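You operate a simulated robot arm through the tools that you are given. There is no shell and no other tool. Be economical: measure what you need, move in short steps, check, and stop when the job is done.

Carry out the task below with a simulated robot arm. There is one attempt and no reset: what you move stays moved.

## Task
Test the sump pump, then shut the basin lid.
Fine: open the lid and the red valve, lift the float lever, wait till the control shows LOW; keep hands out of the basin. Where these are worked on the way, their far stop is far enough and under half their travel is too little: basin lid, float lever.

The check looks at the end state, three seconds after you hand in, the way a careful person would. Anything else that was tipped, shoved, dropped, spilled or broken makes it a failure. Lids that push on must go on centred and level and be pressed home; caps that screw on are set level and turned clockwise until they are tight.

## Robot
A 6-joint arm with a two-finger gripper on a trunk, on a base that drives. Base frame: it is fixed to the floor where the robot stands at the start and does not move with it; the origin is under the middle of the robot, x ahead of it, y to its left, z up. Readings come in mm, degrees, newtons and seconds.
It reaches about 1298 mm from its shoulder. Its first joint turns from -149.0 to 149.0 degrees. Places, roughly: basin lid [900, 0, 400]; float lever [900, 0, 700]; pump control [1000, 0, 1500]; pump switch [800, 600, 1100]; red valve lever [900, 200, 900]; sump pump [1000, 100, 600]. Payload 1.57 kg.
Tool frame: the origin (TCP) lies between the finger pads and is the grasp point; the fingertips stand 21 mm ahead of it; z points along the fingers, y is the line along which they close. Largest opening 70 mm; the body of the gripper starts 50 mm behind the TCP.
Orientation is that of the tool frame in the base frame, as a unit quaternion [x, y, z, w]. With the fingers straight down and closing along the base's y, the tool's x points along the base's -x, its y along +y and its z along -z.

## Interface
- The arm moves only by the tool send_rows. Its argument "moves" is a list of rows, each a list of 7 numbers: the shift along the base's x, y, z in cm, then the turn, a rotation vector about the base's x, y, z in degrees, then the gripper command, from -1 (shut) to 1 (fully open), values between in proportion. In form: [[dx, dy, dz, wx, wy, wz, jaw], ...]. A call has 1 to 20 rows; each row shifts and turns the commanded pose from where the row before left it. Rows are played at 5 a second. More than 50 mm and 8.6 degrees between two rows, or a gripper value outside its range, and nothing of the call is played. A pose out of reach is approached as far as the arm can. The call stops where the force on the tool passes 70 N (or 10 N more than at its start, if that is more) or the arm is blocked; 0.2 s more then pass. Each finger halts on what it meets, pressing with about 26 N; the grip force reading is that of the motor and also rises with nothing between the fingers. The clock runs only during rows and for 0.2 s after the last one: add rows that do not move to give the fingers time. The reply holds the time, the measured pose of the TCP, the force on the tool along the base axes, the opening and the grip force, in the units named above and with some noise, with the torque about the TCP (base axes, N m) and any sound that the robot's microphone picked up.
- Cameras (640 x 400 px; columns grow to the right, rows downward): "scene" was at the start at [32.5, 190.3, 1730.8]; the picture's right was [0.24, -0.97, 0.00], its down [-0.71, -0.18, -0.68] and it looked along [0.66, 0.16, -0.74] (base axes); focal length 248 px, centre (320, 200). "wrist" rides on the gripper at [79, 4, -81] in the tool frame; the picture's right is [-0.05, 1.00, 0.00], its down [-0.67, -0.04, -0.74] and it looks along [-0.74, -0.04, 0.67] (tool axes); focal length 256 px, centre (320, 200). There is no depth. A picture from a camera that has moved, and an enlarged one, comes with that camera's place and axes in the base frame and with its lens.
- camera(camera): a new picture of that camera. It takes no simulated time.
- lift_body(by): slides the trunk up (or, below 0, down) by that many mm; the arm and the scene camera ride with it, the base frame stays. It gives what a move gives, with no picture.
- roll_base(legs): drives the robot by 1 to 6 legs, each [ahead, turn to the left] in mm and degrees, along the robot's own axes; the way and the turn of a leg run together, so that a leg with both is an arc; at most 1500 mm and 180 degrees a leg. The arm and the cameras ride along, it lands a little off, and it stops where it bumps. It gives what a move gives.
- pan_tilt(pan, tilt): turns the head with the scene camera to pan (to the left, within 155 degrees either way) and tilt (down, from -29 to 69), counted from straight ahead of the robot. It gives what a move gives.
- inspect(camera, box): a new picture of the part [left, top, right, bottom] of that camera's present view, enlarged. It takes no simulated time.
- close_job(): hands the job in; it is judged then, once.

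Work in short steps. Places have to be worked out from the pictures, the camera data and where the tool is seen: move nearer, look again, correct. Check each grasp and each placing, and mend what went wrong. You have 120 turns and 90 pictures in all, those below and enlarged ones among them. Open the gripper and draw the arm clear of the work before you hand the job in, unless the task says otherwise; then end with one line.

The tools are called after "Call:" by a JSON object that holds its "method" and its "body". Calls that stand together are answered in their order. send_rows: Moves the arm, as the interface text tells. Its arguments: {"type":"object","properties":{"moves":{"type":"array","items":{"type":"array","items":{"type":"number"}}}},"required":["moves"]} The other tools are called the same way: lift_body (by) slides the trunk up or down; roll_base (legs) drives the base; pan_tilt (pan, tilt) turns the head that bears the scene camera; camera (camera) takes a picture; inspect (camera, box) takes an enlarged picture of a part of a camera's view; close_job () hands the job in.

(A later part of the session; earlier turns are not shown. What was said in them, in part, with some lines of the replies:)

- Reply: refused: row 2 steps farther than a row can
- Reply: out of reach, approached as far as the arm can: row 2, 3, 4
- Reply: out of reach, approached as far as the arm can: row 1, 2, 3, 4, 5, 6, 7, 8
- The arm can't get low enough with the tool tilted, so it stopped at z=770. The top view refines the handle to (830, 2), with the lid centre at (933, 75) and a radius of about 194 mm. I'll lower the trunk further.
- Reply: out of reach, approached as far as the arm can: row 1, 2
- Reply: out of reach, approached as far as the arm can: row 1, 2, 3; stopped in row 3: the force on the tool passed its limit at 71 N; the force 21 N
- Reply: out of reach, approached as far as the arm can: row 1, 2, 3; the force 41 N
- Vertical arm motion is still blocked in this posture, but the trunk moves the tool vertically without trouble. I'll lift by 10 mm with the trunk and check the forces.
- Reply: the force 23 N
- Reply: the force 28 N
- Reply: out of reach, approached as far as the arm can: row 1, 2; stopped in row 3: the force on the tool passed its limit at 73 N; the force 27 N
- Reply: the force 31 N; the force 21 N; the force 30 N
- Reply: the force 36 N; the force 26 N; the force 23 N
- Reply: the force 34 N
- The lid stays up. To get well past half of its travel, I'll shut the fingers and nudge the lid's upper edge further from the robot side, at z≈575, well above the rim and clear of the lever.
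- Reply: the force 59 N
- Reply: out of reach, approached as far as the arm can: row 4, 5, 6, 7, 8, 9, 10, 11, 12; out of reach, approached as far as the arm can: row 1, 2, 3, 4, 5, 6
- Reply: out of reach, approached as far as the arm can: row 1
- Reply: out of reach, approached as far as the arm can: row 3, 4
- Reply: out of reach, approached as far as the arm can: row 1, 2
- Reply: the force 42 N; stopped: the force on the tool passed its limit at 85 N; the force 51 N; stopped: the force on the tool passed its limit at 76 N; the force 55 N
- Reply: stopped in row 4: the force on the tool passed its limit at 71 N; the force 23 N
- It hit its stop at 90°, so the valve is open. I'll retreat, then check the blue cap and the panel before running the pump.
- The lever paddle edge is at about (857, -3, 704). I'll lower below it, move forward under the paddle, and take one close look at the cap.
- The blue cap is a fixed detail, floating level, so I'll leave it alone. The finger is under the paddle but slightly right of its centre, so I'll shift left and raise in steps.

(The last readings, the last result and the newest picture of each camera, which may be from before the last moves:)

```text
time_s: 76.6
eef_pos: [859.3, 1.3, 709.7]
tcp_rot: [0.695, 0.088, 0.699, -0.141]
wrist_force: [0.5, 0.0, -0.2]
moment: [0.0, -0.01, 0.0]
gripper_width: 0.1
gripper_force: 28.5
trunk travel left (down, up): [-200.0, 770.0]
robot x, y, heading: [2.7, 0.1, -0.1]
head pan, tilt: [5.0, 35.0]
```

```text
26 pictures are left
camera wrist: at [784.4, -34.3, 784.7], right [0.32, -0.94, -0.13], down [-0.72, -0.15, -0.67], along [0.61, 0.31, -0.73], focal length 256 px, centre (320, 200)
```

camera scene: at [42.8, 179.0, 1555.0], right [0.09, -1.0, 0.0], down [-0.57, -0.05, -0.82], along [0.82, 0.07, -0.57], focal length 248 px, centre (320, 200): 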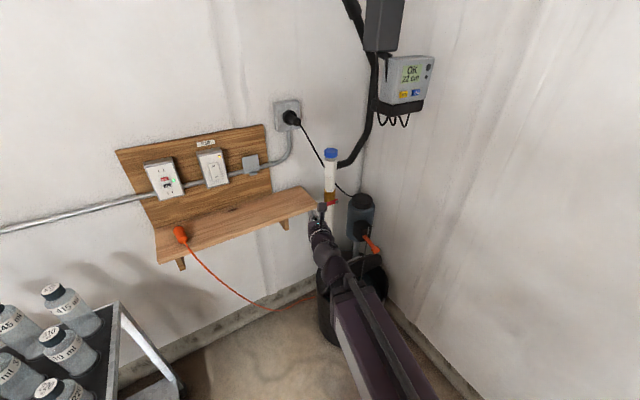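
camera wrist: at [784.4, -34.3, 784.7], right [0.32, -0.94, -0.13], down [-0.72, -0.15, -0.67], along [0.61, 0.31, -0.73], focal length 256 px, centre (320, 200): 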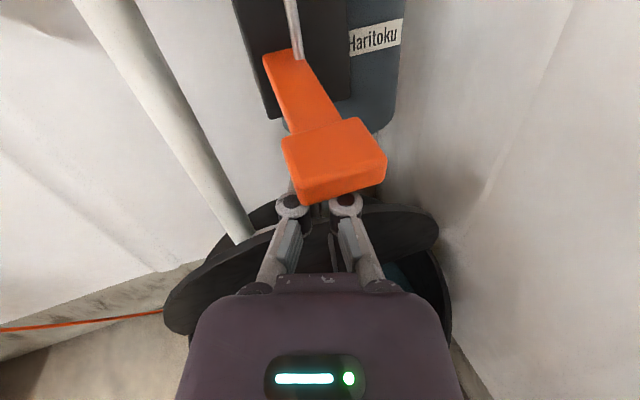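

The finger is hidden under the paddle, as it should be. I'll keep lifting.

Call:
{"method": "lift_body", "body": {"by": 12}}

Call:
{"method": "lift_body", "body": {"by": 12}}

Call:
{"method": "lift_body", "body": {"by": 12}}

Call:
{"method": "camera", "body": {"camera": "wrist"}}

Call:
{"method": "camera", "body": {"camera": "scene"}}

```text
time_s: 77.2
eef_pos: [858.9, 2.6, 720.5]
tcp_rot: [0.695, 0.088, 0.699, -0.141]
wrist_force: [-0.3, 0.0, 1.0]
moment: [0.01, 0.0, 0.01]
gripper_width: 0.2
gripper_force: 28.6
trunk travel left (down, up): [-212.0, 758.0]
robot x, y, heading: [-2.4, 0.4, -0.1]
head pan, tilt: [5.0, 35.0]
```

```text
time_s: 77.8
eef_pos: [858.6, 1.5, 734.2]
tcp_rot: [0.695, 0.087, 0.699, -0.141]
wrist_force: [0.0, -0.2, 0.1]
moment: [0.0, -0.02, 0.02]
gripper_width: 0.0
gripper_force: 29.0
trunk travel left (down, up): [-224.0, 746.0]
robot x, y, heading: [1.4, -1.9, 0.1]
head pan, tilt: [5.0, 35.0]
```

```text
time_s: 78.4
eef_pos: [859.5, 3.1, 741.3]
tcp_rot: [0.697, 0.09, 0.698, -0.14]
wrist_force: [-18.4, -0.5, -46.8]
moment: [-0.38, 0.13, 0.11]
gripper_width: 5.7
gripper_force: 28.6
trunk travel left (down, up): [-236.0, 734.0]
robot x, y, heading: [1.2, -0.9, -0.0]
head pan, tilt: [5.0, 35.0]
```

```text
25 pictures are left
camera wrist: at [785.2, -33.8, 817.5], right [0.32, -0.94, -0.12], down [-0.72, -0.16, -0.67], along [0.61, 0.3, -0.73], focal length 256 px, centre (320, 200)
```

wrist: 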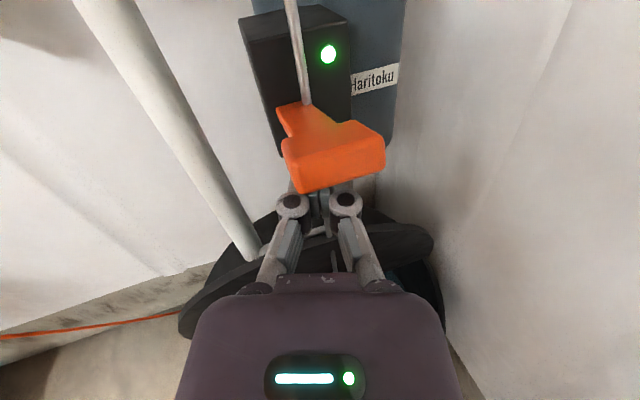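

```text
24 pictures are left
camera scene: at [46.0, 179.0, 1237.4], right [0.09, -1.0, 0.0], down [-0.57, -0.05, -0.82], along [0.81, 0.07, -0.58], focal length 248 px, centre (320, 200)
```

scene: 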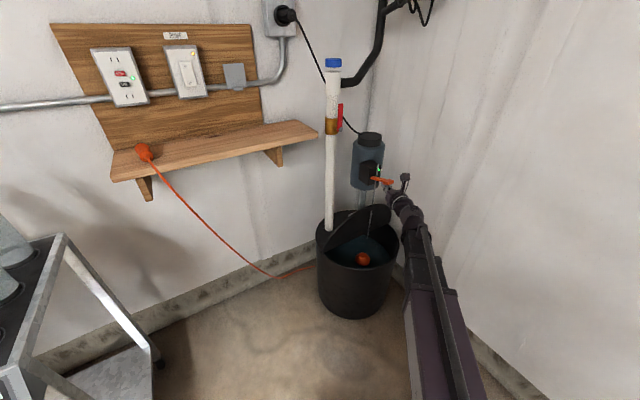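

The pump's green light is on and the lever is at its upper stop. I'll ease off 4 mm while holding it there, aim the head at the control, and let time run.

Call:
{"method": "lift_body", "body": {"by": -4}}

Call:
{"method": "pan_tilt", "body": {"pan": -8, "tilt": 5}}

Call:
{"method": "send_rows", "body": {"moves": [[0, 0, 0, 0, 0, 0, -1], [0, 0, 0, 0, 0, 0, -1], [0, 0, 0, 0, 0, 0, -1], [0, 0, 0, 0, 0, 0, -1], [0, 0, 0, 0, 0, 0, -1], [0, 0, 0, 0, 0, 0, -1], [0, 0, 0, 0, 0, 0, -1], [0, 0, 0, 0, 0, 0, -1], [0, 0, 0, 0, 0, 0, -1], [0, 0, 0, 0, 0, 0, -1], [0, 0, 0, 0, 0, 0, -1], [0, 0, 0, 0, 0, 0, -1], [0, 0, 0, 0, 0, 0, -1], [0, 0, 0, 0, 0, 0, -1], [0, 0, 0, 0, 0, 0, -1]]}}

Call:
{"method": "camera", "body": {"camera": "scene"}}

```text
time_s: 78.9
eef_pos: [860.3, 3.1, 739.5]
tcp_rot: [0.696, 0.087, 0.699, -0.14]
wrist_force: [-11.7, 1.0, -27.7]
moment: [-0.23, 0.0, 0.15]
gripper_width: 6.1
gripper_force: 28.3
trunk travel left (down, up): [-232.0, 738.0]
robot x, y, heading: [-2.8, -3.4, -0.2]
head pan, tilt: [5.0, 35.0]
```

```text
time_s: 79.8
eef_pos: [859.7, 1.3, 738.5]
tcp_rot: [0.696, 0.088, 0.698, -0.141]
wrist_force: [-4.6, 1.3, -23.8]
moment: [-0.23, 0.07, 0.0]
gripper_width: 6.1
gripper_force: 29.1
trunk travel left (down, up): [-232.0, 738.0]
robot x, y, heading: [-1.7, -2.0, 0.1]
head pan, tilt: [-8.0, 5.0]
```

```text
time_s: 83.0
eef_pos: [859.6, 1.2, 738.2]
tcp_rot: [0.696, 0.089, 0.698, -0.141]
wrist_force: [2.3, -0.4, -21.3]
moment: [-0.17, 0.05, 0.02]
gripper_width: 5.8
gripper_force: 28.4
trunk travel left (down, up): [-232.0, 738.0]
robot x, y, heading: [-2.2, 3.0, -0.0]
head pan, tilt: [-8.0, 5.0]
```

```text
23 pictures are left
camera scene: at [48.4, 158.6, 1282.4], right [-0.14, -0.99, 0.0], down [-0.09, 0.01, -1.0], along [0.99, -0.14, -0.09], focal length 248 px, centre (320, 200)
```

scene: 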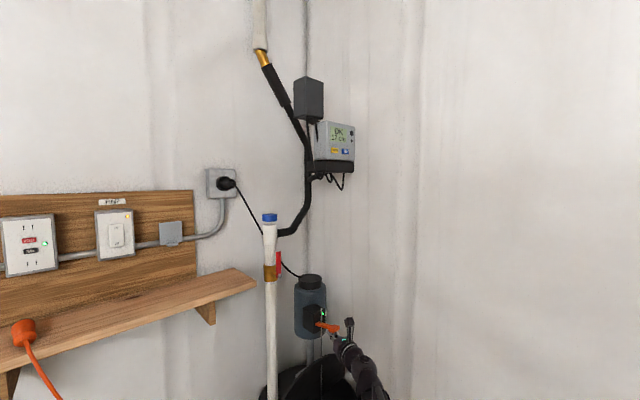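

Next I'll zoom on the display.

Call:
{"method": "inspect", "body": {"camera": "scene", "box": [312, 112, 362, 168]}}

```text
7.14 times, centred on (337, 140) of scene
camera zoom: at [48.4, 158.6, 1282.4], right [-0.14, -0.99, 0.0], down [-0.09, 0.01, -1.0], along [0.99, -0.14, -0.09], focal length 1774 px, centre (199, 629)
```

zoom: 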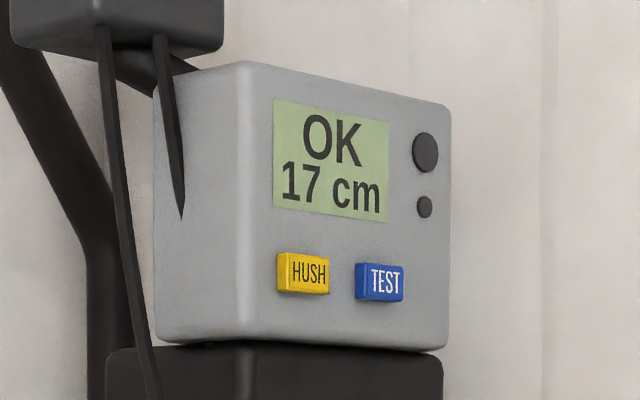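

The level has dropped from 22 to 17 cm, so the pump works. I'll hold for another 4 s.

Call:
{"method": "send_rows", "body": {"moves": [[0, 0, 0, 0, 0, 0, -1], [0, 0, 0, 0, 0, 0, -1], [0, 0, 0, 0, 0, 0, -1], [0, 0, 0, 0, 0, 0, -1], [0, 0, 0, 0, 0, 0, -1], [0, 0, 0, 0, 0, 0, -1], [0, 0, 0, 0, 0, 0, -1], [0, 0, 0, 0, 0, 0, -1], [0, 0, 0, 0, 0, 0, -1], [0, 0, 0, 0, 0, 0, -1], [0, 0, 0, 0, 0, 0, -1], [0, 0, 0, 0, 0, 0, -1], [0, 0, 0, 0, 0, 0, -1], [0, 0, 0, 0, 0, 0, -1], [0, 0, 0, 0, 0, 0, -1], [0, 0, 0, 0, 0, 0, -1], [0, 0, 0, 0, 0, 0, -1], [0, 0, 0, 0, 0, 0, -1]]}}

Call:
{"method": "inspect", "body": {"camera": "scene", "box": [312, 112, 362, 168]}}

```text
time_s: 86.8
eef_pos: [859.5, 0.1, 738.1]
tcp_rot: [0.696, 0.088, 0.698, -0.141]
wrist_force: [0.2, -1.5, -21.6]
moment: [-0.16, 0.07, 0.01]
gripper_width: 6.3
gripper_force: 28.9
trunk travel left (down, up): [-232.0, 738.0]
robot x, y, heading: [-1.5, -0.3, -0.1]
head pan, tilt: [-8.0, 5.0]
```

```text
7.14 times, centred on (337, 140) of scene
camera zoom: at [48.2, 158.5, 1282.4], right [-0.14, -0.99, 0.0], down [-0.09, 0.01, -1.0], along [0.99, -0.14, -0.09], focal length 1774 px, centre (199, 629)
```

zoom: 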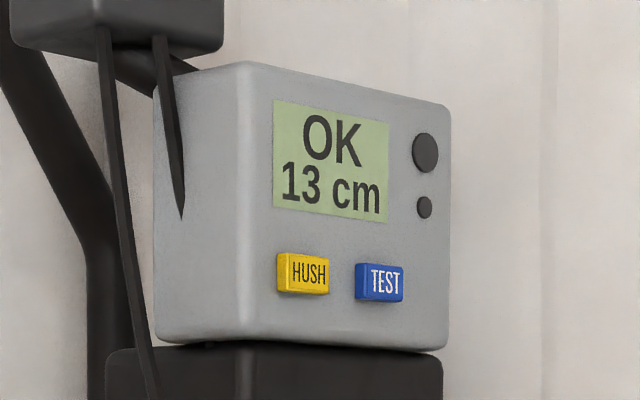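

It's down to 13 cm. I'll keep holding.

Call:
{"method": "send_rows", "body": {"moves": [[0, 0, 0, 0, 0, 0, -1], [0, 0, 0, 0, 0, 0, -1], [0, 0, 0, 0, 0, 0, -1], [0, 0, 0, 0, 0, 0, -1], [0, 0, 0, 0, 0, 0, -1], [0, 0, 0, 0, 0, 0, -1], [0, 0, 0, 0, 0, 0, -1], [0, 0, 0, 0, 0, 0, -1], [0, 0, 0, 0, 0, 0, -1], [0, 0, 0, 0, 0, 0, -1], [0, 0, 0, 0, 0, 0, -1], [0, 0, 0, 0, 0, 0, -1], [0, 0, 0, 0, 0, 0, -1], [0, 0, 0, 0, 0, 0, -1], [0, 0, 0, 0, 0, 0, -1], [0, 0, 0, 0, 0, 0, -1], [0, 0, 0, 0, 0, 0, -1], [0, 0, 0, 0, 0, 0, -1]]}}

Call:
{"method": "inspect", "body": {"camera": "scene", "box": [312, 112, 362, 168]}}

```text
time_s: 90.7
eef_pos: [860.7, 1.3, 739.4]
tcp_rot: [0.696, 0.089, 0.698, -0.142]
wrist_force: [0.0, -0.7, -23.0]
moment: [-0.16, 0.08, 0.01]
gripper_width: 6.4
gripper_force: 28.9
trunk travel left (down, up): [-232.0, 738.0]
robot x, y, heading: [3.7, 0.7, -0.1]
head pan, tilt: [-8.0, 5.0]
```

```text
7.14 times, centred on (337, 140) of scene
camera zoom: at [48.2, 158.6, 1282.4], right [-0.14, -0.99, 0.0], down [-0.09, 0.01, -1.0], along [0.99, -0.14, -0.09], focal length 1774 px, centre (199, 629)
```

zoom: 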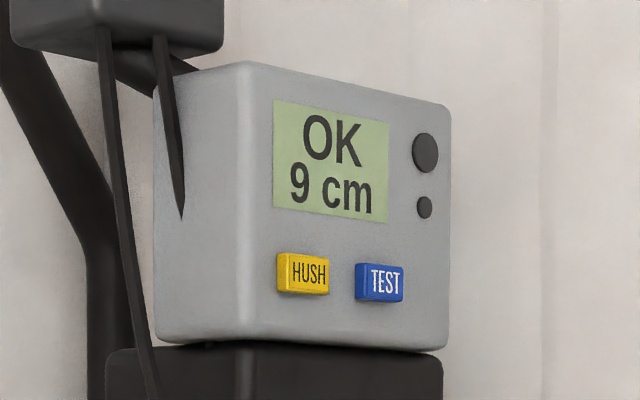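

9 cm now, so a little longer.

Call:
{"method": "send_rows", "body": {"moves": [[0, 0, 0, 0, 0, 0, -1], [0, 0, 0, 0, 0, 0, -1], [0, 0, 0, 0, 0, 0, -1], [0, 0, 0, 0, 0, 0, -1], [0, 0, 0, 0, 0, 0, -1], [0, 0, 0, 0, 0, 0, -1], [0, 0, 0, 0, 0, 0, -1], [0, 0, 0, 0, 0, 0, -1], [0, 0, 0, 0, 0, 0, -1]]}}

Call:
{"method": "inspect", "body": {"camera": "scene", "box": [312, 112, 362, 168]}}

```text
time_s: 92.7
eef_pos: [859.9, 0.7, 739.0]
tcp_rot: [0.696, 0.087, 0.699, -0.141]
wrist_force: [-1.2, 0.1, -22.8]
moment: [-0.22, 0.07, -0.01]
gripper_width: 6.3
gripper_force: 28.5
trunk travel left (down, up): [-232.0, 738.0]
robot x, y, heading: [-0.5, 4.8, 0.0]
head pan, tilt: [-8.0, 5.0]
```

```text
7.14 times, centred on (337, 140) of scene
camera zoom: at [48.2, 158.6, 1282.4], right [-0.14, -0.99, 0.0], down [-0.09, 0.01, -1.0], along [0.99, -0.14, -0.09], focal length 1774 px, centre (199, 629)
```

zoom: 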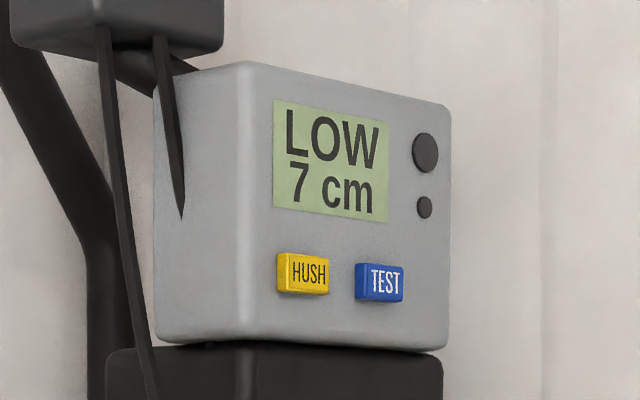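

The control shows LOW at 7 cm. I'll lower the tool and see whether the lever follows down and the pump stops.

Call:
{"method": "lift_body", "body": {"by": -60}}

Call:
{"method": "pan_tilt", "body": {"pan": -2, "tilt": 30}}

Call:
{"method": "camera", "body": {"camera": "wrist"}}

Call:
{"method": "camera", "body": {"camera": "scene"}}

```text
time_s: 93.7
eef_pos: [858.3, 1.4, 681.1]
tcp_rot: [0.696, 0.087, 0.699, -0.14]
wrist_force: [-0.6, 0.5, -0.3]
moment: [-0.03, 0.0, -0.01]
gripper_width: 0.1
gripper_force: 28.7
trunk travel left (down, up): [-172.0, 798.0]
robot x, y, heading: [-3.4, -1.6, 0.1]
head pan, tilt: [-8.0, 5.0]
```

```text
time_s: 94.5
eef_pos: [858.9, 1.2, 680.5]
tcp_rot: [0.695, 0.089, 0.699, -0.141]
wrist_force: [0.8, 0.3, 0.8]
moment: [-0.02, 0.0, -0.02]
gripper_width: 0.4
gripper_force: 28.9
trunk travel left (down, up): [-172.0, 798.0]
robot x, y, heading: [-1.3, -0.3, -0.1]
head pan, tilt: [-2.0, 30.0]
```

```text
18 pictures are left
camera wrist: at [784.3, -34.3, 756.7], right [0.32, -0.94, -0.13], down [-0.72, -0.15, -0.67], along [0.61, 0.31, -0.73], focal length 256 px, centre (320, 200)
```

wrist: 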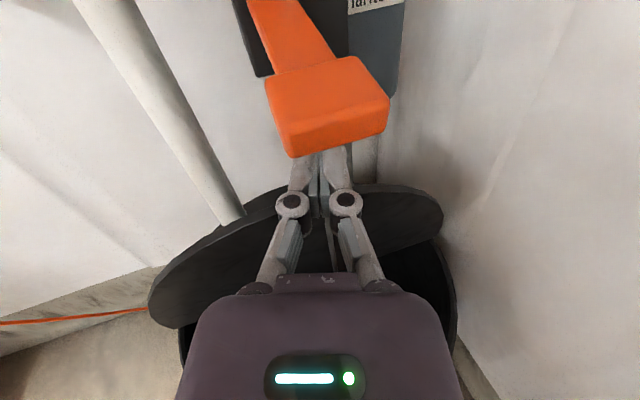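

```text
17 pictures are left
camera scene: at [45.4, 168.2, 1182.2], right [-0.03, -1.0, 0.0], down [-0.5, 0.02, -0.87], along [0.87, -0.03, -0.5], focal length 248 px, centre (320, 200)
```

scene: 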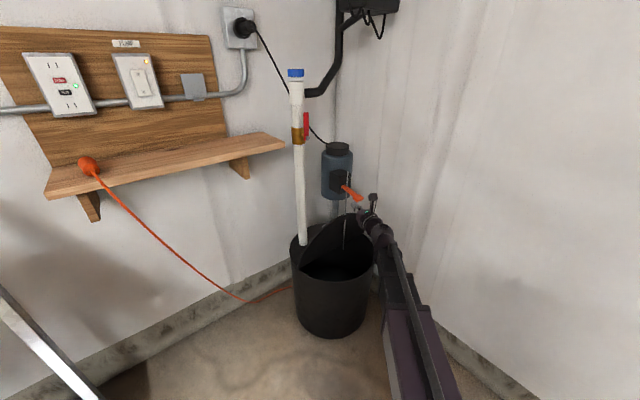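

The lever dropped back and its light is off. To close the lid I need to get behind it from the left, so I'll back out first, then pitch down and yaw back to the earlier posture.

Call:
{"method": "send_rows", "body": {"moves": [[-3.8, -1.25, 0, 0, 0, 0, -1], [-3.8, -1.25, 0, 0, 0, 0, -1], [-3.8, -1.25, 0, 0, 0, 0, -1], [-2, 3.5, 0, 0, 0, 0, -1], [0, 4, 0, 0, 0, 0, -1], [0, 4, 0, 0, 0, 0, -1], [0, 4, 0, 0, 0, 0, -1], [0, 4, 0, 0, 0, 0, -1], [0, 0, 0, 0, 0, 0, -1]]}}

Call:
{"method": "lift_body", "body": {"by": 100}}

Call:
{"method": "send_rows", "body": {"moves": [[0, 0, 0, -2.44, 7.25, 0, -1], [0, 0, 0, -2.44, 7.25, 0, -1], [0, 0, 0, -2.44, 7.25, 0, -1], [0, 0, 0, -2.44, 7.25, 0, -1], [0, 0, 0, -2.44, 7.25, 0, -1], [0, 0, 0, -2.44, 7.25, 0, -1], [0, 0, 0, 0, 0, -8.07, -1], [0, 0, 0, 0, 0, -8.07, -1], [0, 0, 0, 0, 0, -8.07, -1], [0, 0, 0, 0, 0, -8.07, -1], [0, 0, 0, 0, 0, -8.07, -1], [0, 0, 0, 0, 0, -8.07, -1], [0, 0, 0, 0, 0, -8.07, -1], [0, 0, 0, 0, 0, -8.07, -1], [0, 0, 0, 0, 0, -8.07, -1], [0, 0, 0, 0, 0, 0, -1]]}}

Call:
{"method": "camera", "body": {"camera": "wrist"}}

```text
time_s: 96.5
eef_pos: [726.3, 159.5, 679.6]
tcp_rot: [0.695, 0.088, 0.699, -0.142]
wrist_force: [0.3, -0.3, 0.0]
moment: [0.0, -0.01, -0.01]
gripper_width: 0.1
gripper_force: 28.6
trunk travel left (down, up): [-172.0, 798.0]
robot x, y, heading: [6.3, 1.3, -0.0]
head pan, tilt: [-2.0, 30.0]
```

```text
time_s: 97.9
eef_pos: [726.1, 158.5, 779.5]
tcp_rot: [0.695, 0.089, 0.699, -0.141]
wrist_force: [0.9, -0.6, 1.2]
moment: [-0.01, 0.02, 0.01]
gripper_width: 0.3
gripper_force: 28.7
trunk travel left (down, up): [-272.0, 698.0]
robot x, y, heading: [-0.1, 3.8, -0.2]
head pan, tilt: [-2.0, 30.0]
```

```text
time_s: 101.3
eef_pos: [736.9, 41.2, 662.9]
tcp_rot: [0.899, 0.006, 0.427, -0.102]
wrist_force: [-0.3, -0.5, -0.5]
moment: [0.0, 0.0, -0.02]
gripper_width: 0.0
gripper_force: 28.6
out of reach, approached as far as the arm can: row 1, 2, 3, 4, 5, 6, 7, 8, 9, 10, 11, 12, 13, 14, 15
trunk travel left (down, up): [-272.0, 698.0]
robot x, y, heading: [1.3, -1.4, -0.1]
head pan, tilt: [-2.0, 30.0]
```

```text
16 pictures are left
camera wrist: at [726.3, 15.6, 771.8], right [0.06, -0.97, -0.22], down [-1.0, -0.05, -0.05], along [0.04, 0.22, -0.97], focal length 256 px, centre (320, 200)
```

wrist: 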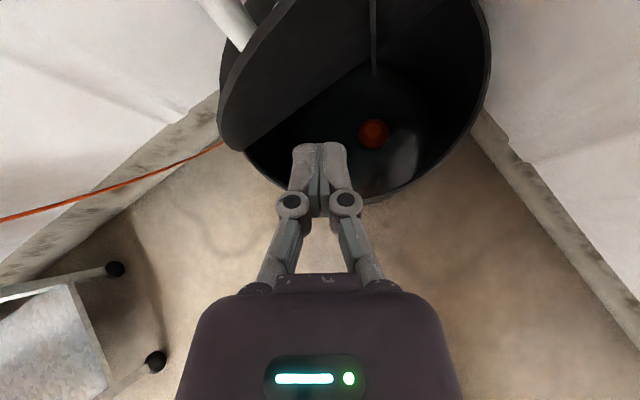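

The yaw back wasn't reachable and the tool drifted to heading about 14° with a 38° downward slope. That slope actually suits pressing the lid's raised edge down and toward me, so I'll undo the yaw command to resync.

Call:
{"method": "send_rows", "body": {"moves": [[0, 0, 0, 0, 0, 8.07, -1], [0, 0, 0, 0, 0, 8.07, -1], [0, 0, 0, 0, 0, 8.07, -1], [0, 0, 0, 0, 0, 8.07, -1], [0, 0, 0, 0, 0, 8.07, -1], [0, 0, 0, 0, 0, 8.07, -1], [0, 0, 0, 0, 0, 8.07, -1], [0, 0, 0, 0, 0, 8.07, -1], [0, 0, 0, 0, 0, 8.07, -1], [0, 0, 0, 0, 0, 0, -1]]}}

```text
time_s: 103.5
eef_pos: [736.9, 40.0, 662.4]
tcp_rot: [0.72, 0.537, 0.284, -0.335]
wrist_force: [1.0, 0.1, -0.5]
moment: [0.01, -0.03, 0.01]
gripper_width: 0.1
gripper_force: 28.0
trunk travel left (down, up): [-272.0, 698.0]
robot x, y, heading: [-1.2, -0.8, 0.1]
head pan, tilt: [-2.0, 30.0]
```

Commands resync to the measured pose with each call. I'll yaw −50° so the tool points at the lid, square to the hinge.

Call:
{"method": "send_rows", "body": {"moves": [[0, 0, 0, 0, 0, -8.3, -1], [0, 0, 0, 0, 0, -8.3, -1], [0, 0, 0, 0, 0, -8.3, -1], [0, 0, 0, 0, 0, -8.3, -1], [0, 0, 0, 0, 0, -8.3, -1], [0, 0, 0, 0, 0, -8.3, -1], [0, 0, 0, 0, 0, 0, -1]]}}

Call:
{"method": "camera", "body": {"camera": "wrist"}}

```text
time_s: 105.1
eef_pos: [736.8, 40.0, 662.8]
tcp_rot: [0.88, 0.183, 0.399, -0.184]
wrist_force: [0.5, -0.1, -0.6]
moment: [-0.02, -0.01, 0.02]
gripper_width: 0.0
gripper_force: 28.0
trunk travel left (down, up): [-272.0, 698.0]
robot x, y, heading: [2.4, 3.0, 0.0]
head pan, tilt: [-2.0, 30.0]
```

```text
15 pictures are left
camera wrist: at [736.5, 13.4, 771.8], right [0.43, -0.87, -0.22], down [-0.9, -0.43, -0.05], along [-0.05, 0.22, -0.97], focal length 256 px, centre (320, 200)
```

wrist: 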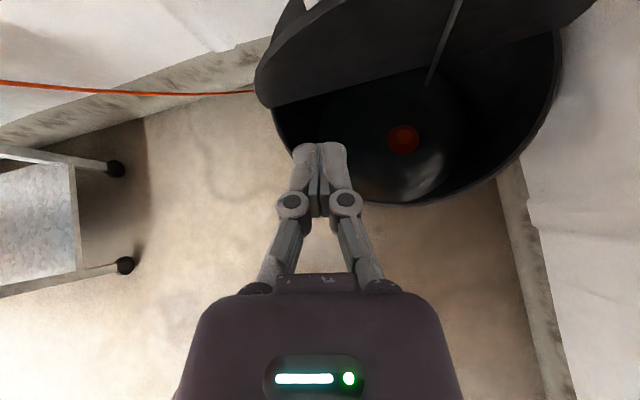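

The tool now points at the lid at 36°. I'll move over the left part of the lid's raised edge at a safe height.

Call:
{"method": "send_rows", "body": {"moves": [[3.5, 2.8, 0, 0, 0, 0, -1], [3.5, 2.8, 0, 0, 0, 0, -1], [3.5, 2.8, 0, 0, 0, 0, -1], [1.2, 1.0, 0, 0, 0, 0, -1], [0, 0, 0, 0, 0, 0, -1]]}}

Call:
{"method": "lift_body", "body": {"by": -40}}

Call:
{"method": "camera", "body": {"camera": "wrist"}}

Call:
{"method": "inspect", "body": {"camera": "scene", "box": [270, 110, 420, 310]}}

```text
time_s: 106.3
eef_pos: [852.5, 132.8, 663.0]
tcp_rot: [0.88, 0.183, 0.399, -0.184]
wrist_force: [-0.5, -0.2, 0.2]
moment: [0.01, 0.03, -0.01]
gripper_width: 0.0
gripper_force: 28.3
trunk travel left (down, up): [-272.0, 698.0]
robot x, y, heading: [-2.3, 2.1, 0.1]
head pan, tilt: [-2.0, 30.0]
```

```text
time_s: 107.1
eef_pos: [851.7, 133.6, 622.3]
tcp_rot: [0.88, 0.183, 0.399, -0.184]
wrist_force: [1.1, -0.3, 0.3]
moment: [-0.04, 0.02, 0.0]
gripper_width: 0.0
gripper_force: 28.3
trunk travel left (down, up): [-232.0, 738.0]
robot x, y, heading: [0.5, -0.2, 0.2]
head pan, tilt: [-2.0, 30.0]
```

```text
14 pictures are left
camera wrist: at [852.4, 105.7, 731.8], right [0.43, -0.87, -0.22], down [-0.9, -0.44, -0.05], along [-0.05, 0.22, -0.97], focal length 256 px, centre (320, 200)
```

wrist: 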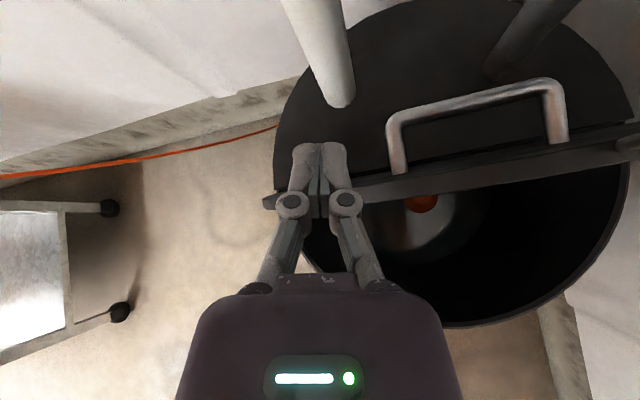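

```text
2.00 times, centred on (345, 210) of scene
camera zoom: at [45.4, 168.2, 1242.1], right [-0.03, -1.0, 0.0], down [-0.5, 0.02, -0.87], along [0.87, -0.03, -0.5], focal length 497 px, centre (270, 180)
```

zoom: 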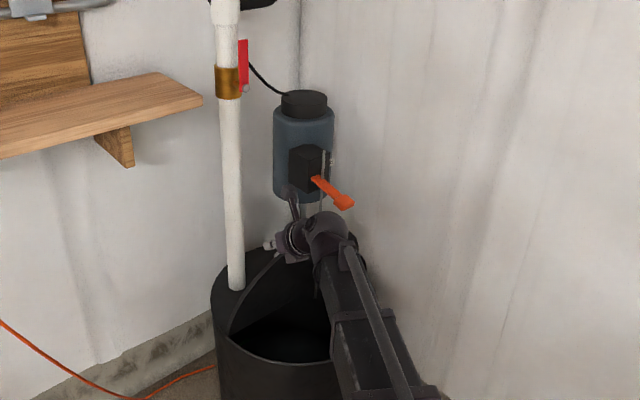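

The fingertips already reach past the lid edge. I'll shift slightly toward the lid's centre and then lower until contact.

Call:
{"method": "send_rows", "body": {"moves": [[2.1, -1.5, 0, 0, 0, 0, -1], [0, 0, 0, 0, 0, 0, -1]]}}

Call:
{"method": "lift_body", "body": {"by": -15}}

Call:
{"method": "lift_body", "body": {"by": -10}}

Call:
{"method": "lift_body", "body": {"by": -10}}

```text
time_s: 107.7
eef_pos: [872.9, 118.1, 623.4]
tcp_rot: [0.88, 0.183, 0.399, -0.184]
wrist_force: [-0.6, -0.6, 0.2]
moment: [-0.06, 0.01, 0.02]
gripper_width: 0.2
gripper_force: 28.8
trunk travel left (down, up): [-232.0, 738.0]
robot x, y, heading: [-1.1, 2.9, -0.3]
head pan, tilt: [-2.0, 30.0]
```

```text
time_s: 108.3
eef_pos: [873.2, 118.3, 608.6]
tcp_rot: [0.88, 0.182, 0.399, -0.183]
wrist_force: [-0.3, -0.2, -0.6]
moment: [-0.02, -0.03, -0.02]
gripper_width: 0.2
gripper_force: 29.2
trunk travel left (down, up): [-217.0, 753.0]
robot x, y, heading: [-1.1, -2.5, 0.2]
head pan, tilt: [-2.0, 30.0]
```

```text
time_s: 108.9
eef_pos: [873.2, 118.7, 597.4]
tcp_rot: [0.879, 0.183, 0.399, -0.184]
wrist_force: [0.4, -0.4, -0.2]
moment: [0.04, 0.0, 0.01]
gripper_width: 0.2
gripper_force: 28.6
trunk travel left (down, up): [-207.0, 763.0]
robot x, y, heading: [-0.8, 2.2, -0.1]
head pan, tilt: [-2.0, 30.0]
```

```text
time_s: 109.5
eef_pos: [873.7, 118.9, 587.9]
tcp_rot: [0.88, 0.182, 0.398, -0.183]
wrist_force: [-1.1, -0.4, -0.3]
moment: [0.0, -0.03, 0.05]
gripper_width: 0.0
gripper_force: 28.8
trunk travel left (down, up): [-197.0, 773.0]
robot x, y, heading: [-4.3, 0.5, 0.1]
head pan, tilt: [-2.0, 30.0]
```

No contact yet, so I'll check visually.

Call:
{"method": "camera", "body": {"camera": "wrist"}}

```text
12 pictures are left
camera wrist: at [873.4, 90.8, 696.5], right [0.43, -0.87, -0.22], down [-0.9, -0.44, -0.05], along [-0.05, 0.22, -0.97], focal length 256 px, centre (320, 200)
```

wrist: 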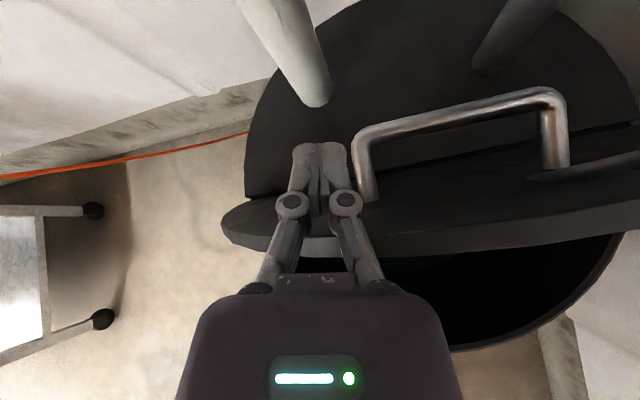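

The fingertips are behind the raised lid and the edge lies under the finger base. I'll pull toward the robot so the fingertips catch the lid's back face.

Call:
{"method": "send_rows", "body": {"moves": [[-0.8, -0.6, 0, 0, 0, 0, -1], [-0.8, -0.6, 0, 0, 0, 0, -1], [-0.8, -0.6, 0, 0, 0, 0, -1], [0, 0, 0, 0, 0, 0, -1]]}}

Call:
{"method": "lift_body", "body": {"by": -10}}

Call:
{"method": "lift_body", "body": {"by": -10}}

```text
time_s: 110.5
eef_pos: [848.8, 100.8, 587.6]
tcp_rot: [0.88, 0.183, 0.398, -0.183]
wrist_force: [-0.1, 0.6, 0.0]
moment: [0.01, 0.02, -0.01]
gripper_width: 0.0
gripper_force: 28.5
trunk travel left (down, up): [-197.0, 773.0]
robot x, y, heading: [-0.6, -5.1, -0.3]
head pan, tilt: [-2.0, 30.0]
```

```text
time_s: 111.1
eef_pos: [847.9, 98.9, 577.6]
tcp_rot: [0.88, 0.182, 0.399, -0.184]
wrist_force: [0.7, -0.1, -0.3]
moment: [0.0, -0.02, 0.02]
gripper_width: 0.0
gripper_force: 28.4
trunk travel left (down, up): [-187.0, 783.0]
robot x, y, heading: [-1.2, 0.5, -0.2]
head pan, tilt: [-2.0, 30.0]
```

```text
time_s: 111.6
eef_pos: [845.1, 96.9, 573.8]
tcp_rot: [0.878, 0.182, 0.403, -0.183]
wrist_force: [-21.2, -25.4, 60.0]
moment: [-1.01, 0.79, -0.29]
gripper_width: 0.1
gripper_force: 29.2
trunk travel left (down, up): [-177.0, 793.0]
robot x, y, heading: [0.3, -1.6, -0.3]
head pan, tilt: [-2.0, 30.0]
```

The fingertips landed on the lid's edge rather than behind it. I'll raise, go 25 mm further in, lower, and then pull.

Call:
{"method": "lift_body", "body": {"by": 20}}

Call:
{"method": "send_rows", "body": {"moves": [[1.4, 1.0, 0, 0, 0, 0, -1], [1.4, 1.0, 0, 0, 0, 0, -1], [0, 0, 0, 0, 0, 0, -1]]}}

Call:
{"method": "lift_body", "body": {"by": -10}}

Call:
{"method": "lift_body", "body": {"by": -8}}

Call:
{"method": "camera", "body": {"camera": "wrist"}}

```text
time_s: 112.3
eef_pos: [849.4, 101.3, 587.9]
tcp_rot: [0.879, 0.184, 0.398, -0.185]
wrist_force: [-0.1, 0.4, -0.4]
moment: [-0.02, -0.01, -0.01]
gripper_width: 0.3
gripper_force: 29.0
trunk travel left (down, up): [-197.0, 773.0]
robot x, y, heading: [0.2, 0.7, 0.1]
head pan, tilt: [-2.0, 30.0]
```

```text
time_s: 113.1
eef_pos: [875.9, 120.2, 588.3]
tcp_rot: [0.88, 0.183, 0.398, -0.184]
wrist_force: [0.1, -0.1, -0.1]
moment: [0.01, -0.02, 0.01]
gripper_width: 0.0
gripper_force: 28.8
trunk travel left (down, up): [-197.0, 773.0]
robot x, y, heading: [-1.9, 1.4, -0.2]
head pan, tilt: [-2.0, 30.0]
```

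```text
time_s: 113.7
eef_pos: [876.0, 120.9, 578.1]
tcp_rot: [0.88, 0.183, 0.398, -0.184]
wrist_force: [0.4, -0.4, -0.4]
moment: [-0.02, 0.02, 0.03]
gripper_width: 0.2
gripper_force: 28.6
trunk travel left (down, up): [-187.0, 783.0]
robot x, y, heading: [-6.2, 1.2, -0.0]
head pan, tilt: [-2.0, 30.0]
```

```text
time_s: 114.3
eef_pos: [872.7, 118.7, 573.5]
tcp_rot: [0.879, 0.183, 0.4, -0.183]
wrist_force: [-16.0, -18.7, 42.0]
moment: [-2.11, 1.27, -0.16]
gripper_width: 0.1
gripper_force: 28.4
trunk travel left (down, up): [-179.0, 791.0]
robot x, y, heading: [0.1, 3.9, -0.0]
head pan, tilt: [-2.0, 30.0]
```

```text
11 pictures are left
camera wrist: at [872.4, 90.9, 683.2], right [0.43, -0.87, -0.22], down [-0.9, -0.43, -0.05], along [-0.05, 0.22, -0.98], focal length 256 px, centre (320, 200)
```

wrist: 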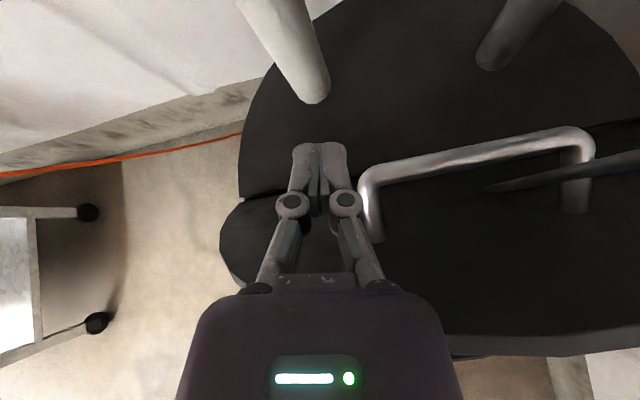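

The press did turn the lid down to about 66°, and the fingers are now well behind it. I'll pull toward the robot to swing it down further.

Call:
{"method": "lift_body", "body": {"by": 6}}

Call:
{"method": "send_rows", "body": {"moves": [[-1.2, -0.87, 0, 0, 0, 0, -1], [-1.2, -0.87, 0, 0, 0, 0, -1], [-1.2, -0.87, 0, 0, 0, 0, -1], [-1.2, -0.87, 0, 0, 0, 0, -1], [0, 0, 0, 0, 0, 0, -1]]}}

Call:
{"method": "lift_body", "body": {"by": -10}}

Call:
{"method": "lift_body", "body": {"by": -10}}

```text
time_s: 114.8
eef_pos: [875.1, 120.7, 575.0]
tcp_rot: [0.879, 0.183, 0.399, -0.184]
wrist_force: [-2.4, -1.4, 8.4]
moment: [-0.44, 0.23, -0.08]
gripper_width: 0.0
gripper_force: 28.4
trunk travel left (down, up): [-185.0, 785.0]
robot x, y, heading: [-0.2, -2.6, 0.1]
head pan, tilt: [-2.0, 30.0]
```

```text
time_s: 116.0
eef_pos: [829.0, 84.2, 576.4]
tcp_rot: [0.88, 0.183, 0.399, -0.184]
wrist_force: [-0.2, -0.3, -0.3]
moment: [0.0, 0.01, 0.01]
gripper_width: 0.0
gripper_force: 28.9
trunk travel left (down, up): [-185.0, 785.0]
robot x, y, heading: [0.2, 1.8, 0.1]
head pan, tilt: [-2.0, 30.0]
```

```text
time_s: 116.6
eef_pos: [829.6, 85.9, 565.8]
tcp_rot: [0.88, 0.184, 0.398, -0.184]
wrist_force: [-1.4, 0.5, 0.3]
moment: [0.0, -0.02, 0.0]
gripper_width: 0.2
gripper_force: 29.2
trunk travel left (down, up): [-175.0, 795.0]
robot x, y, heading: [0.6, -2.2, 0.3]
head pan, tilt: [-2.0, 30.0]
```

```text
time_s: 117.2
eef_pos: [825.7, 83.1, 560.6]
tcp_rot: [0.879, 0.182, 0.401, -0.183]
wrist_force: [-23.7, -24.2, 40.6]
moment: [-0.61, 0.49, -0.36]
gripper_width: 0.0
gripper_force: 28.1
trunk travel left (down, up): [-165.0, 805.0]
robot x, y, heading: [0.3, 1.3, -0.0]
head pan, tilt: [-2.0, 30.0]
```

The fingertip end is poking the lid's face, which pushes it back open. I'll raise and pitch the tool to vertical so that pressing down closes it.

Call:
{"method": "lift_body", "body": {"by": 110}}

Call:
{"method": "send_rows", "body": {"moves": [[0, 0, 0, -4.6, 6.2, 0, -1], [0, 0, 0, -4.6, 6.2, 0, -1], [0, 0, 0, -4.6, 6.2, 0, -1], [0, 0, 0, -4.6, 6.2, 0, -1], [0, 0, 0, -4.6, 6.2, 0, -1], [0, 0, 0, -4.6, 6.2, 0, -1], [0, 0, 0, 0, 0, 0, -1]]}}

Call:
{"method": "camera", "body": {"camera": "wrist"}}

```text
time_s: 118.6
eef_pos: [828.9, 85.7, 665.2]
tcp_rot: [0.88, 0.183, 0.399, -0.183]
wrist_force: [-0.2, -0.7, -0.1]
moment: [0.02, -0.02, 0.0]
gripper_width: 0.2
gripper_force: 28.9
trunk travel left (down, up): [-275.0, 695.0]
robot x, y, heading: [0.1, 1.1, -0.0]
head pan, tilt: [-2.0, 30.0]
```

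```text
time_s: 120.2
eef_pos: [827.3, 64.9, 603.6]
tcp_rot: [0.967, 0.209, 0.069, -0.129]
wrist_force: [-14.1, 11.9, 7.2]
moment: [-1.3, -2.0, 1.21]
gripper_width: 0.0
gripper_force: 28.4
out of reach, approached as far as the arm can: row 1, 2, 3, 4, 5, 6
trunk travel left (down, up): [-275.0, 695.0]
robot x, y, heading: [1.3, -0.5, -0.0]
head pan, tilt: [-2.0, 30.0]
```

```text
10 pictures are left
camera wrist: at [895.6, 68.1, 693.8], right [0.37, -0.9, -0.23], down [-0.68, -0.43, 0.6], along [-0.64, -0.07, -0.77], focal length 256 px, centre (320, 200)
```

wrist: 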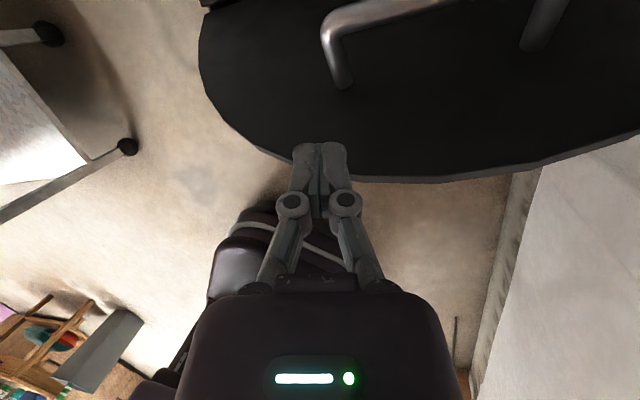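

The reading shows contact of about 18 N, probably the camera housing brushing the pump box. I'll back away at once.

Call:
{"method": "send_rows", "body": {"moves": [[-1.5, 1.0, 0, 0, 0, 0, -1], [-2, 0.5, 0, 0, 0, 0, -1], [-2, -0.5, 0, 0, 0, 0, -1], [0, 0, 0, 0, 0, 0, -1]]}}

Call:
{"method": "inspect", "body": {"camera": "scene", "box": [270, 100, 420, 310]}}

```text
time_s: 121.2
eef_pos: [773.9, 71.6, 602.3]
tcp_rot: [0.968, 0.206, 0.069, -0.13]
wrist_force: [-0.2, -0.2, 0.6]
moment: [0.0, 0.03, 0.01]
gripper_width: 0.2
gripper_force: 28.4
trunk travel left (down, up): [-275.0, 695.0]
robot x, y, heading: [-0.8, 1.2, -0.1]
head pan, tilt: [-2.0, 30.0]
```

```text
1.90 times, centred on (345, 205) of scene
camera zoom: at [45.4, 168.2, 1285.1], right [-0.03, -1.0, 0.0], down [-0.5, 0.02, -0.87], along [0.87, -0.03, -0.5], focal length 473 px, centre (272, 190)
```

zoom: 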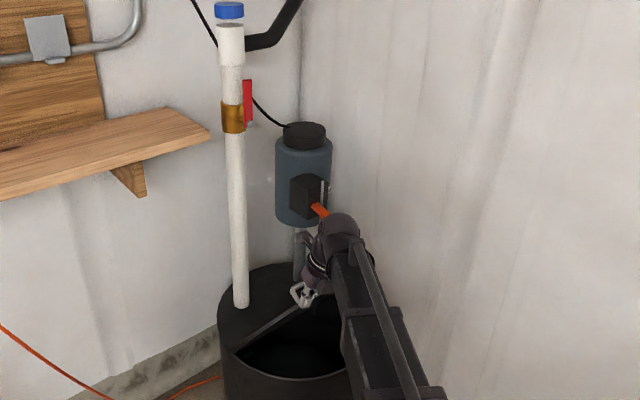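

The pump looks undisturbed and the lid is at about 54°, held by friction. With the tool nearly vertical, I'll position just inside the lid's outer edge and press down with the trunk.

Call:
{"method": "lift_body", "body": {"by": -8}}

Call:
{"method": "send_rows", "body": {"moves": [[1.5, 0.1, 0, 0, 0, 0, -1], [1.5, 0.1, 0, 0, 0, 0, -1], [0, 0, 0, 0, 0, 0, -1]]}}

Call:
{"method": "lift_body", "body": {"by": -12}}

Call:
{"method": "lift_body", "body": {"by": -12}}

Call:
{"method": "lift_body", "body": {"by": -12}}

Call:
{"method": "camera", "body": {"camera": "wrist"}}

```text
time_s: 121.8
eef_pos: [773.9, 72.2, 594.7]
tcp_rot: [0.968, 0.206, 0.07, -0.13]
wrist_force: [0.7, -0.1, -0.2]
moment: [0.01, 0.02, -0.02]
gripper_width: 0.1
gripper_force: 28.7
trunk travel left (down, up): [-267.0, 703.0]
robot x, y, heading: [4.5, 2.1, 0.0]
head pan, tilt: [-2.0, 30.0]
```

```text
time_s: 122.6
eef_pos: [804.5, 74.3, 594.7]
tcp_rot: [0.967, 0.206, 0.069, -0.13]
wrist_force: [0.1, -0.6, 0.5]
moment: [0.0, 0.03, 0.02]
gripper_width: 0.2
gripper_force: 28.8
trunk travel left (down, up): [-267.0, 703.0]
robot x, y, heading: [-2.1, -1.6, -0.2]
head pan, tilt: [-2.0, 30.0]
```

```text
time_s: 123.2
eef_pos: [801.0, 73.9, 585.5]
tcp_rot: [0.967, 0.207, 0.07, -0.13]
wrist_force: [-20.2, -10.1, 29.7]
moment: [-0.29, 0.28, -0.08]
gripper_width: 0.0
gripper_force: 28.7
trunk travel left (down, up): [-255.0, 715.0]
robot x, y, heading: [-2.8, -0.5, 0.1]
head pan, tilt: [-2.0, 30.0]
```

```text
time_s: 123.6
eef_pos: [795.8, 71.7, 578.5]
tcp_rot: [0.968, 0.205, 0.066, -0.128]
wrist_force: [-21.4, -8.0, 27.7]
moment: [-0.29, 0.47, -0.05]
gripper_width: 0.0
gripper_force: 28.8
trunk travel left (down, up): [-250.0, 720.0]
robot x, y, heading: [2.4, -0.3, 0.1]
head pan, tilt: [-2.0, 30.0]
stopped: the force on the tool passed its limit at 78 N (the readings are from after the stop); the commanded pose is now the measured one
```

```text
time_s: 124.2
eef_pos: [803.5, 72.1, 563.0]
tcp_rot: [0.968, 0.205, 0.067, -0.129]
wrist_force: [0.0, -0.1, -0.2]
moment: [-0.03, 0.04, -0.01]
gripper_width: 0.0
gripper_force: 28.5
trunk travel left (down, up): [-238.0, 732.0]
robot x, y, heading: [-2.8, 0.9, -0.1]
head pan, tilt: [-2.0, 30.0]
```

```text
8 pictures are left
camera wrist: at [870.8, 76.8, 654.1], right [0.37, -0.9, -0.23], down [-0.68, -0.43, 0.6], along [-0.64, -0.06, -0.77], focal length 256 px, centre (320, 200)
```

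wrist: 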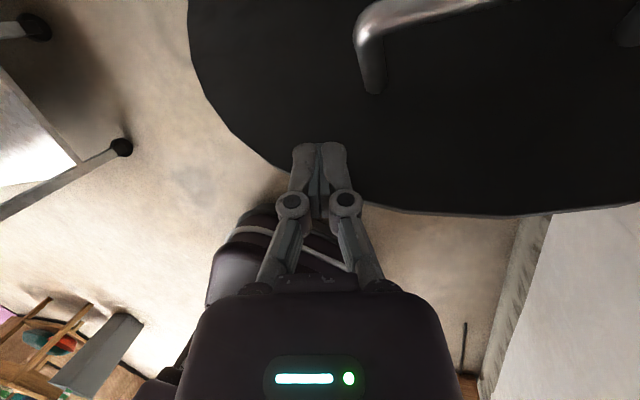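

The lid is now at about 43° with the finger above its top face. I'll keep pressing straight down.

Call:
{"method": "lift_body", "body": {"by": -20}}

Call:
{"method": "lift_body", "body": {"by": -15}}

Call:
{"method": "lift_body", "body": {"by": -12}}

Call:
{"method": "lift_body", "body": {"by": -12}}

Call:
{"method": "lift_body", "body": {"by": -12}}

```text
time_s: 124.8
eef_pos: [800.7, 72.4, 545.5]
tcp_rot: [0.968, 0.204, 0.066, -0.129]
wrist_force: [0.1, 0.1, -1.1]
moment: [0.0, 0.02, 0.0]
gripper_width: 0.0
gripper_force: 28.9
trunk travel left (down, up): [-218.0, 752.0]
robot x, y, heading: [-3.9, -2.5, -0.0]
head pan, tilt: [-2.0, 30.0]
```

```text
time_s: 125.5
eef_pos: [801.8, 70.9, 530.3]
tcp_rot: [0.968, 0.205, 0.065, -0.129]
wrist_force: [-0.2, -0.5, -0.2]
moment: [0.04, -0.01, -0.01]
gripper_width: 0.0
gripper_force: 28.5
trunk travel left (down, up): [-203.0, 767.0]
robot x, y, heading: [0.5, -2.4, 0.1]
head pan, tilt: [-2.0, 30.0]
```

```text
time_s: 126.0
eef_pos: [800.3, 71.8, 517.0]
tcp_rot: [0.968, 0.205, 0.066, -0.129]
wrist_force: [0.1, -0.1, 0.1]
moment: [0.03, 0.04, 0.02]
gripper_width: 0.0
gripper_force: 28.9
trunk travel left (down, up): [-191.0, 779.0]
robot x, y, heading: [3.5, 3.8, -0.0]
head pan, tilt: [-2.0, 30.0]
```

```text
time_s: 126.7
eef_pos: [801.0, 70.9, 505.6]
tcp_rot: [0.968, 0.204, 0.067, -0.129]
wrist_force: [-0.3, -0.6, 1.6]
moment: [0.0, -0.02, 0.04]
gripper_width: 0.2
gripper_force: 28.1
trunk travel left (down, up): [-179.0, 791.0]
robot x, y, heading: [2.5, -1.7, 0.1]
head pan, tilt: [-2.0, 30.0]
```

```text
time_s: 127.2
eef_pos: [801.1, 71.5, 494.2]
tcp_rot: [0.968, 0.204, 0.066, -0.128]
wrist_force: [-0.4, -0.3, 0.5]
moment: [0.01, 0.02, 0.0]
gripper_width: 0.1
gripper_force: 28.9
trunk travel left (down, up): [-167.0, 803.0]
robot x, y, heading: [0.8, -1.5, -0.2]
head pan, tilt: [-2.0, 30.0]
```

There's no resistance, so the lid may have dropped further by itself. I'll look.

Call:
{"method": "camera", "body": {"camera": "wrist"}}

```text
7 pictures are left
camera wrist: at [869.3, 76.5, 583.8], right [0.37, -0.9, -0.23], down [-0.67, -0.43, 0.6], along [-0.64, -0.06, -0.77], focal length 256 px, centre (320, 200)
```

wrist: 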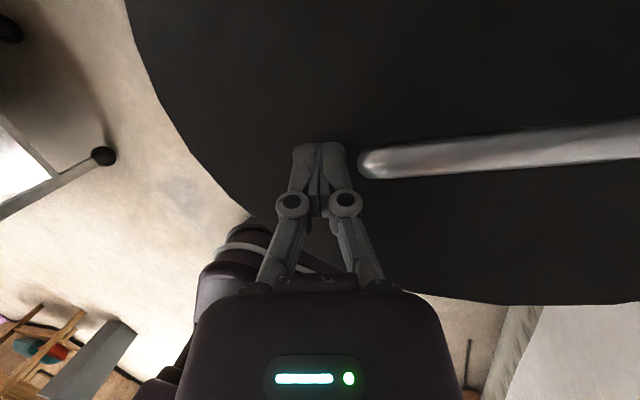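

The lid appears to be almost down already. I'll continue lowering until contact, to press it home.

Call:
{"method": "lift_body", "body": {"by": -20}}

Call:
{"method": "lift_body", "body": {"by": -15}}

Call:
{"method": "lift_body", "body": {"by": -8}}

Call:
{"method": "lift_body", "body": {"by": -8}}

```text
time_s: 127.9
eef_pos: [801.3, 71.6, 474.0]
tcp_rot: [0.968, 0.205, 0.065, -0.129]
wrist_force: [-0.2, -0.6, 0.4]
moment: [-0.04, 0.02, 0.02]
gripper_width: 0.0
gripper_force: 28.8
trunk travel left (down, up): [-147.0, 823.0]
robot x, y, heading: [4.2, -1.5, 0.2]
head pan, tilt: [-2.0, 30.0]
```

```text
time_s: 128.5
eef_pos: [799.8, 72.4, 458.7]
tcp_rot: [0.968, 0.205, 0.066, -0.13]
wrist_force: [-7.7, 5.8, 0.5]
moment: [-0.14, -0.14, -0.14]
gripper_width: 0.0
gripper_force: 28.4
trunk travel left (down, up): [-132.0, 838.0]
robot x, y, heading: [-2.5, 0.4, -0.0]
head pan, tilt: [-2.0, 30.0]
```

```text
time_s: 129.1
eef_pos: [803.1, 70.5, 451.6]
tcp_rot: [0.968, 0.204, 0.067, -0.128]
wrist_force: [-0.3, 0.2, 0.5]
moment: [-0.02, -0.03, -0.01]
gripper_width: 0.0
gripper_force: 28.4
trunk travel left (down, up): [-124.0, 846.0]
robot x, y, heading: [-0.2, 1.0, 0.0]
head pan, tilt: [-2.0, 30.0]
```

```text
time_s: 129.7
eef_pos: [801.4, 72.5, 443.4]
tcp_rot: [0.968, 0.204, 0.066, -0.13]
wrist_force: [0.8, -0.3, -0.5]
moment: [-0.02, -0.03, -0.02]
gripper_width: 0.0
gripper_force: 28.2
trunk travel left (down, up): [-116.0, 854.0]
robot x, y, heading: [-4.2, -0.4, 0.1]
head pan, tilt: [-2.0, 30.0]
```

I brushed the handle end lightly with 10 N, and the tip is now at about z=423 with no lid contact. A few more millimetres should touch the lid.

Call:
{"method": "lift_body", "body": {"by": -6}}

Call:
{"method": "lift_body", "body": {"by": -6}}

Call:
{"method": "lift_body", "body": {"by": -5}}

```text
time_s: 130.2
eef_pos: [800.8, 71.3, 436.9]
tcp_rot: [0.968, 0.205, 0.066, -0.129]
wrist_force: [0.5, -0.2, 0.2]
moment: [-0.01, 0.0, 0.0]
gripper_width: 0.0
gripper_force: 28.7
trunk travel left (down, up): [-110.0, 860.0]
robot x, y, heading: [-0.7, -0.1, 0.0]
head pan, tilt: [-2.0, 30.0]
```

```text
time_s: 130.8
eef_pos: [800.1, 71.7, 432.3]
tcp_rot: [0.968, 0.206, 0.067, -0.13]
wrist_force: [2.8, -1.1, 21.4]
moment: [-0.05, 0.01, 0.01]
gripper_width: 0.0
gripper_force: 28.6
trunk travel left (down, up): [-104.0, 866.0]
robot x, y, heading: [-4.0, -0.6, 0.0]
head pan, tilt: [-2.0, 30.0]
```

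```text
time_s: 131.3
eef_pos: [801.6, 72.0, 432.3]
tcp_rot: [0.967, 0.205, 0.072, -0.131]
wrist_force: [-2.7, -4.2, 59.1]
moment: [-0.31, 0.17, 0.0]
gripper_width: 0.1
gripper_force: 29.0
trunk travel left (down, up): [-101.0, 869.0]
robot x, y, heading: [-3.8, 2.4, -0.0]
head pan, tilt: [-2.0, 30.0]
stopped: the force on the tool passed its limit at 75 N (the readings are from after the stop); the commanded pose is now the measured one
```

The lid is firmly seated, resisting 59 N with no further movement. I'll raise and withdraw.

Call:
{"method": "lift_body", "body": {"by": 80}}

Call:
{"method": "send_rows", "body": {"moves": [[-4, -1, 0, 0, 0, 0, 0], [-4, 0, 0, 0, 0, 0, 1], [-4, 2, 0, 0, 0, 0, 1], [-3, 3, 0, 0, 0, 0, 1], [0, 4, 0, 0, 0, 0, 1], [0, 4, 0, 0, 0, 0, 1], [0, 4, 0, 0, 0, 0, 1], [0, 0, 0, 0, 0, 0, 1]]}}

Call:
{"method": "lift_body", "body": {"by": 150}}

Call:
{"method": "camera", "body": {"camera": "scene"}}

```text
time_s: 132.4
eef_pos: [802.5, 72.6, 508.3]
tcp_rot: [0.968, 0.205, 0.069, -0.13]
wrist_force: [0.0, -0.7, -0.4]
moment: [0.01, 0.0, 0.01]
gripper_width: 0.0
gripper_force: 28.4
trunk travel left (down, up): [-181.0, 789.0]
robot x, y, heading: [-2.7, 1.1, 0.3]
head pan, tilt: [-2.0, 30.0]
```

```text
time_s: 134.2
eef_pos: [654.2, 229.8, 509.0]
tcp_rot: [0.966, 0.206, 0.066, -0.144]
wrist_force: [0.7, 0.8, -0.2]
moment: [0.04, 0.02, -0.01]
gripper_width: 70.1
gripper_force: 0.1
out of reach, approached as far as the arm can: row 7
trunk travel left (down, up): [-181.0, 789.0]
robot x, y, heading: [2.4, -3.5, 0.2]
head pan, tilt: [-2.0, 30.0]
```

```text
time_s: 136.0
eef_pos: [653.1, 229.6, 658.0]
tcp_rot: [0.966, 0.205, 0.067, -0.144]
wrist_force: [-0.7, 0.3, 1.1]
moment: [0.03, 0.02, -0.03]
gripper_width: 70.0
gripper_force: 0.0
trunk travel left (down, up): [-331.0, 639.0]
robot x, y, heading: [-3.6, 0.1, -0.1]
head pan, tilt: [-2.0, 30.0]
```

```text
6 pictures are left
camera scene: at [45.4, 168.2, 1340.3], right [-0.03, -1.0, 0.0], down [-0.5, 0.02, -0.87], along [0.87, -0.03, -0.5], focal length 248 px, centre (320, 200)
```

scene: 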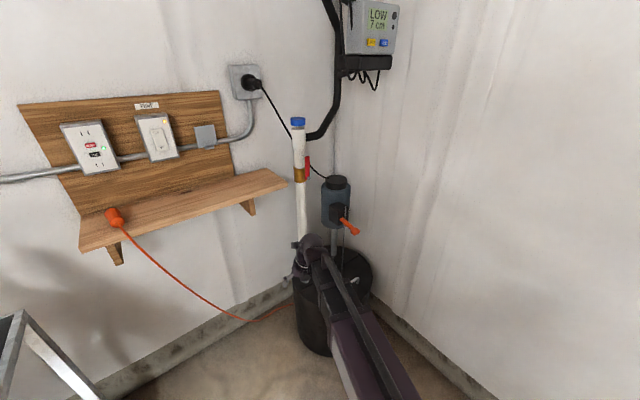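

The control still shows LOW 7 cm, the lever is down and the lid looks shut. I'll zoom in to confirm.

Call:
{"method": "inspect", "body": {"camera": "scene", "box": [280, 150, 400, 350]}}

Call:
{"method": "camera", "body": {"camera": "wrist"}}

```text
2.00 times, centred on (340, 250) of scene
camera zoom: at [45.4, 168.2, 1340.3], right [-0.03, -1.0, 0.0], down [-0.5, 0.02, -0.87], along [0.87, -0.03, -0.5], focal length 497 px, centre (280, 100)
```

zoom: 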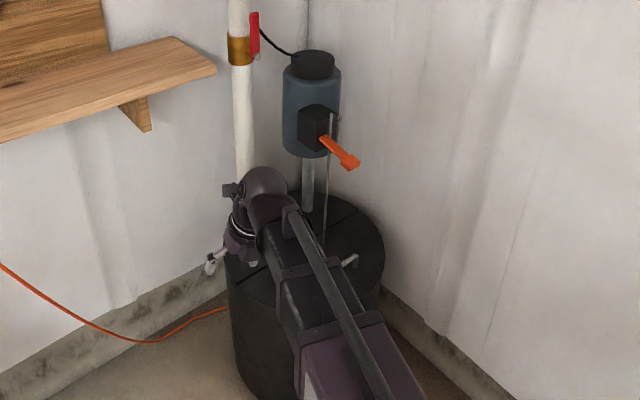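

```text
4 pictures are left
camera wrist: at [722.2, 230.9, 748.6], right [0.37, -0.89, -0.26], down [-0.67, -0.45, 0.59], along [-0.64, -0.04, -0.76], focal length 256 px, centre (320, 200)
```

wrist: 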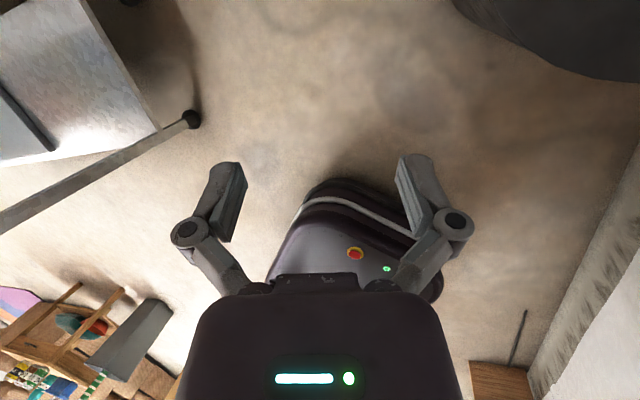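

The lid is shut and level, the lever is down, the valve is open, the control reads LOW, and the gripper is open and clear. I'll hand in the job.

Call:
{"method": "close_job", "body": {}}

```text
The job is handed in.
```

The sump pump passed its test: with the red valve open and the float lever lifted, it drew the water down from 22 cm to 7 cm and the control showed LOW. The basin lid is now shut and pressed home. While I was closing it, the gripper briefly touched the pump with about 18 N; the pictures afterwards show nothing moved. I left the red valve open.
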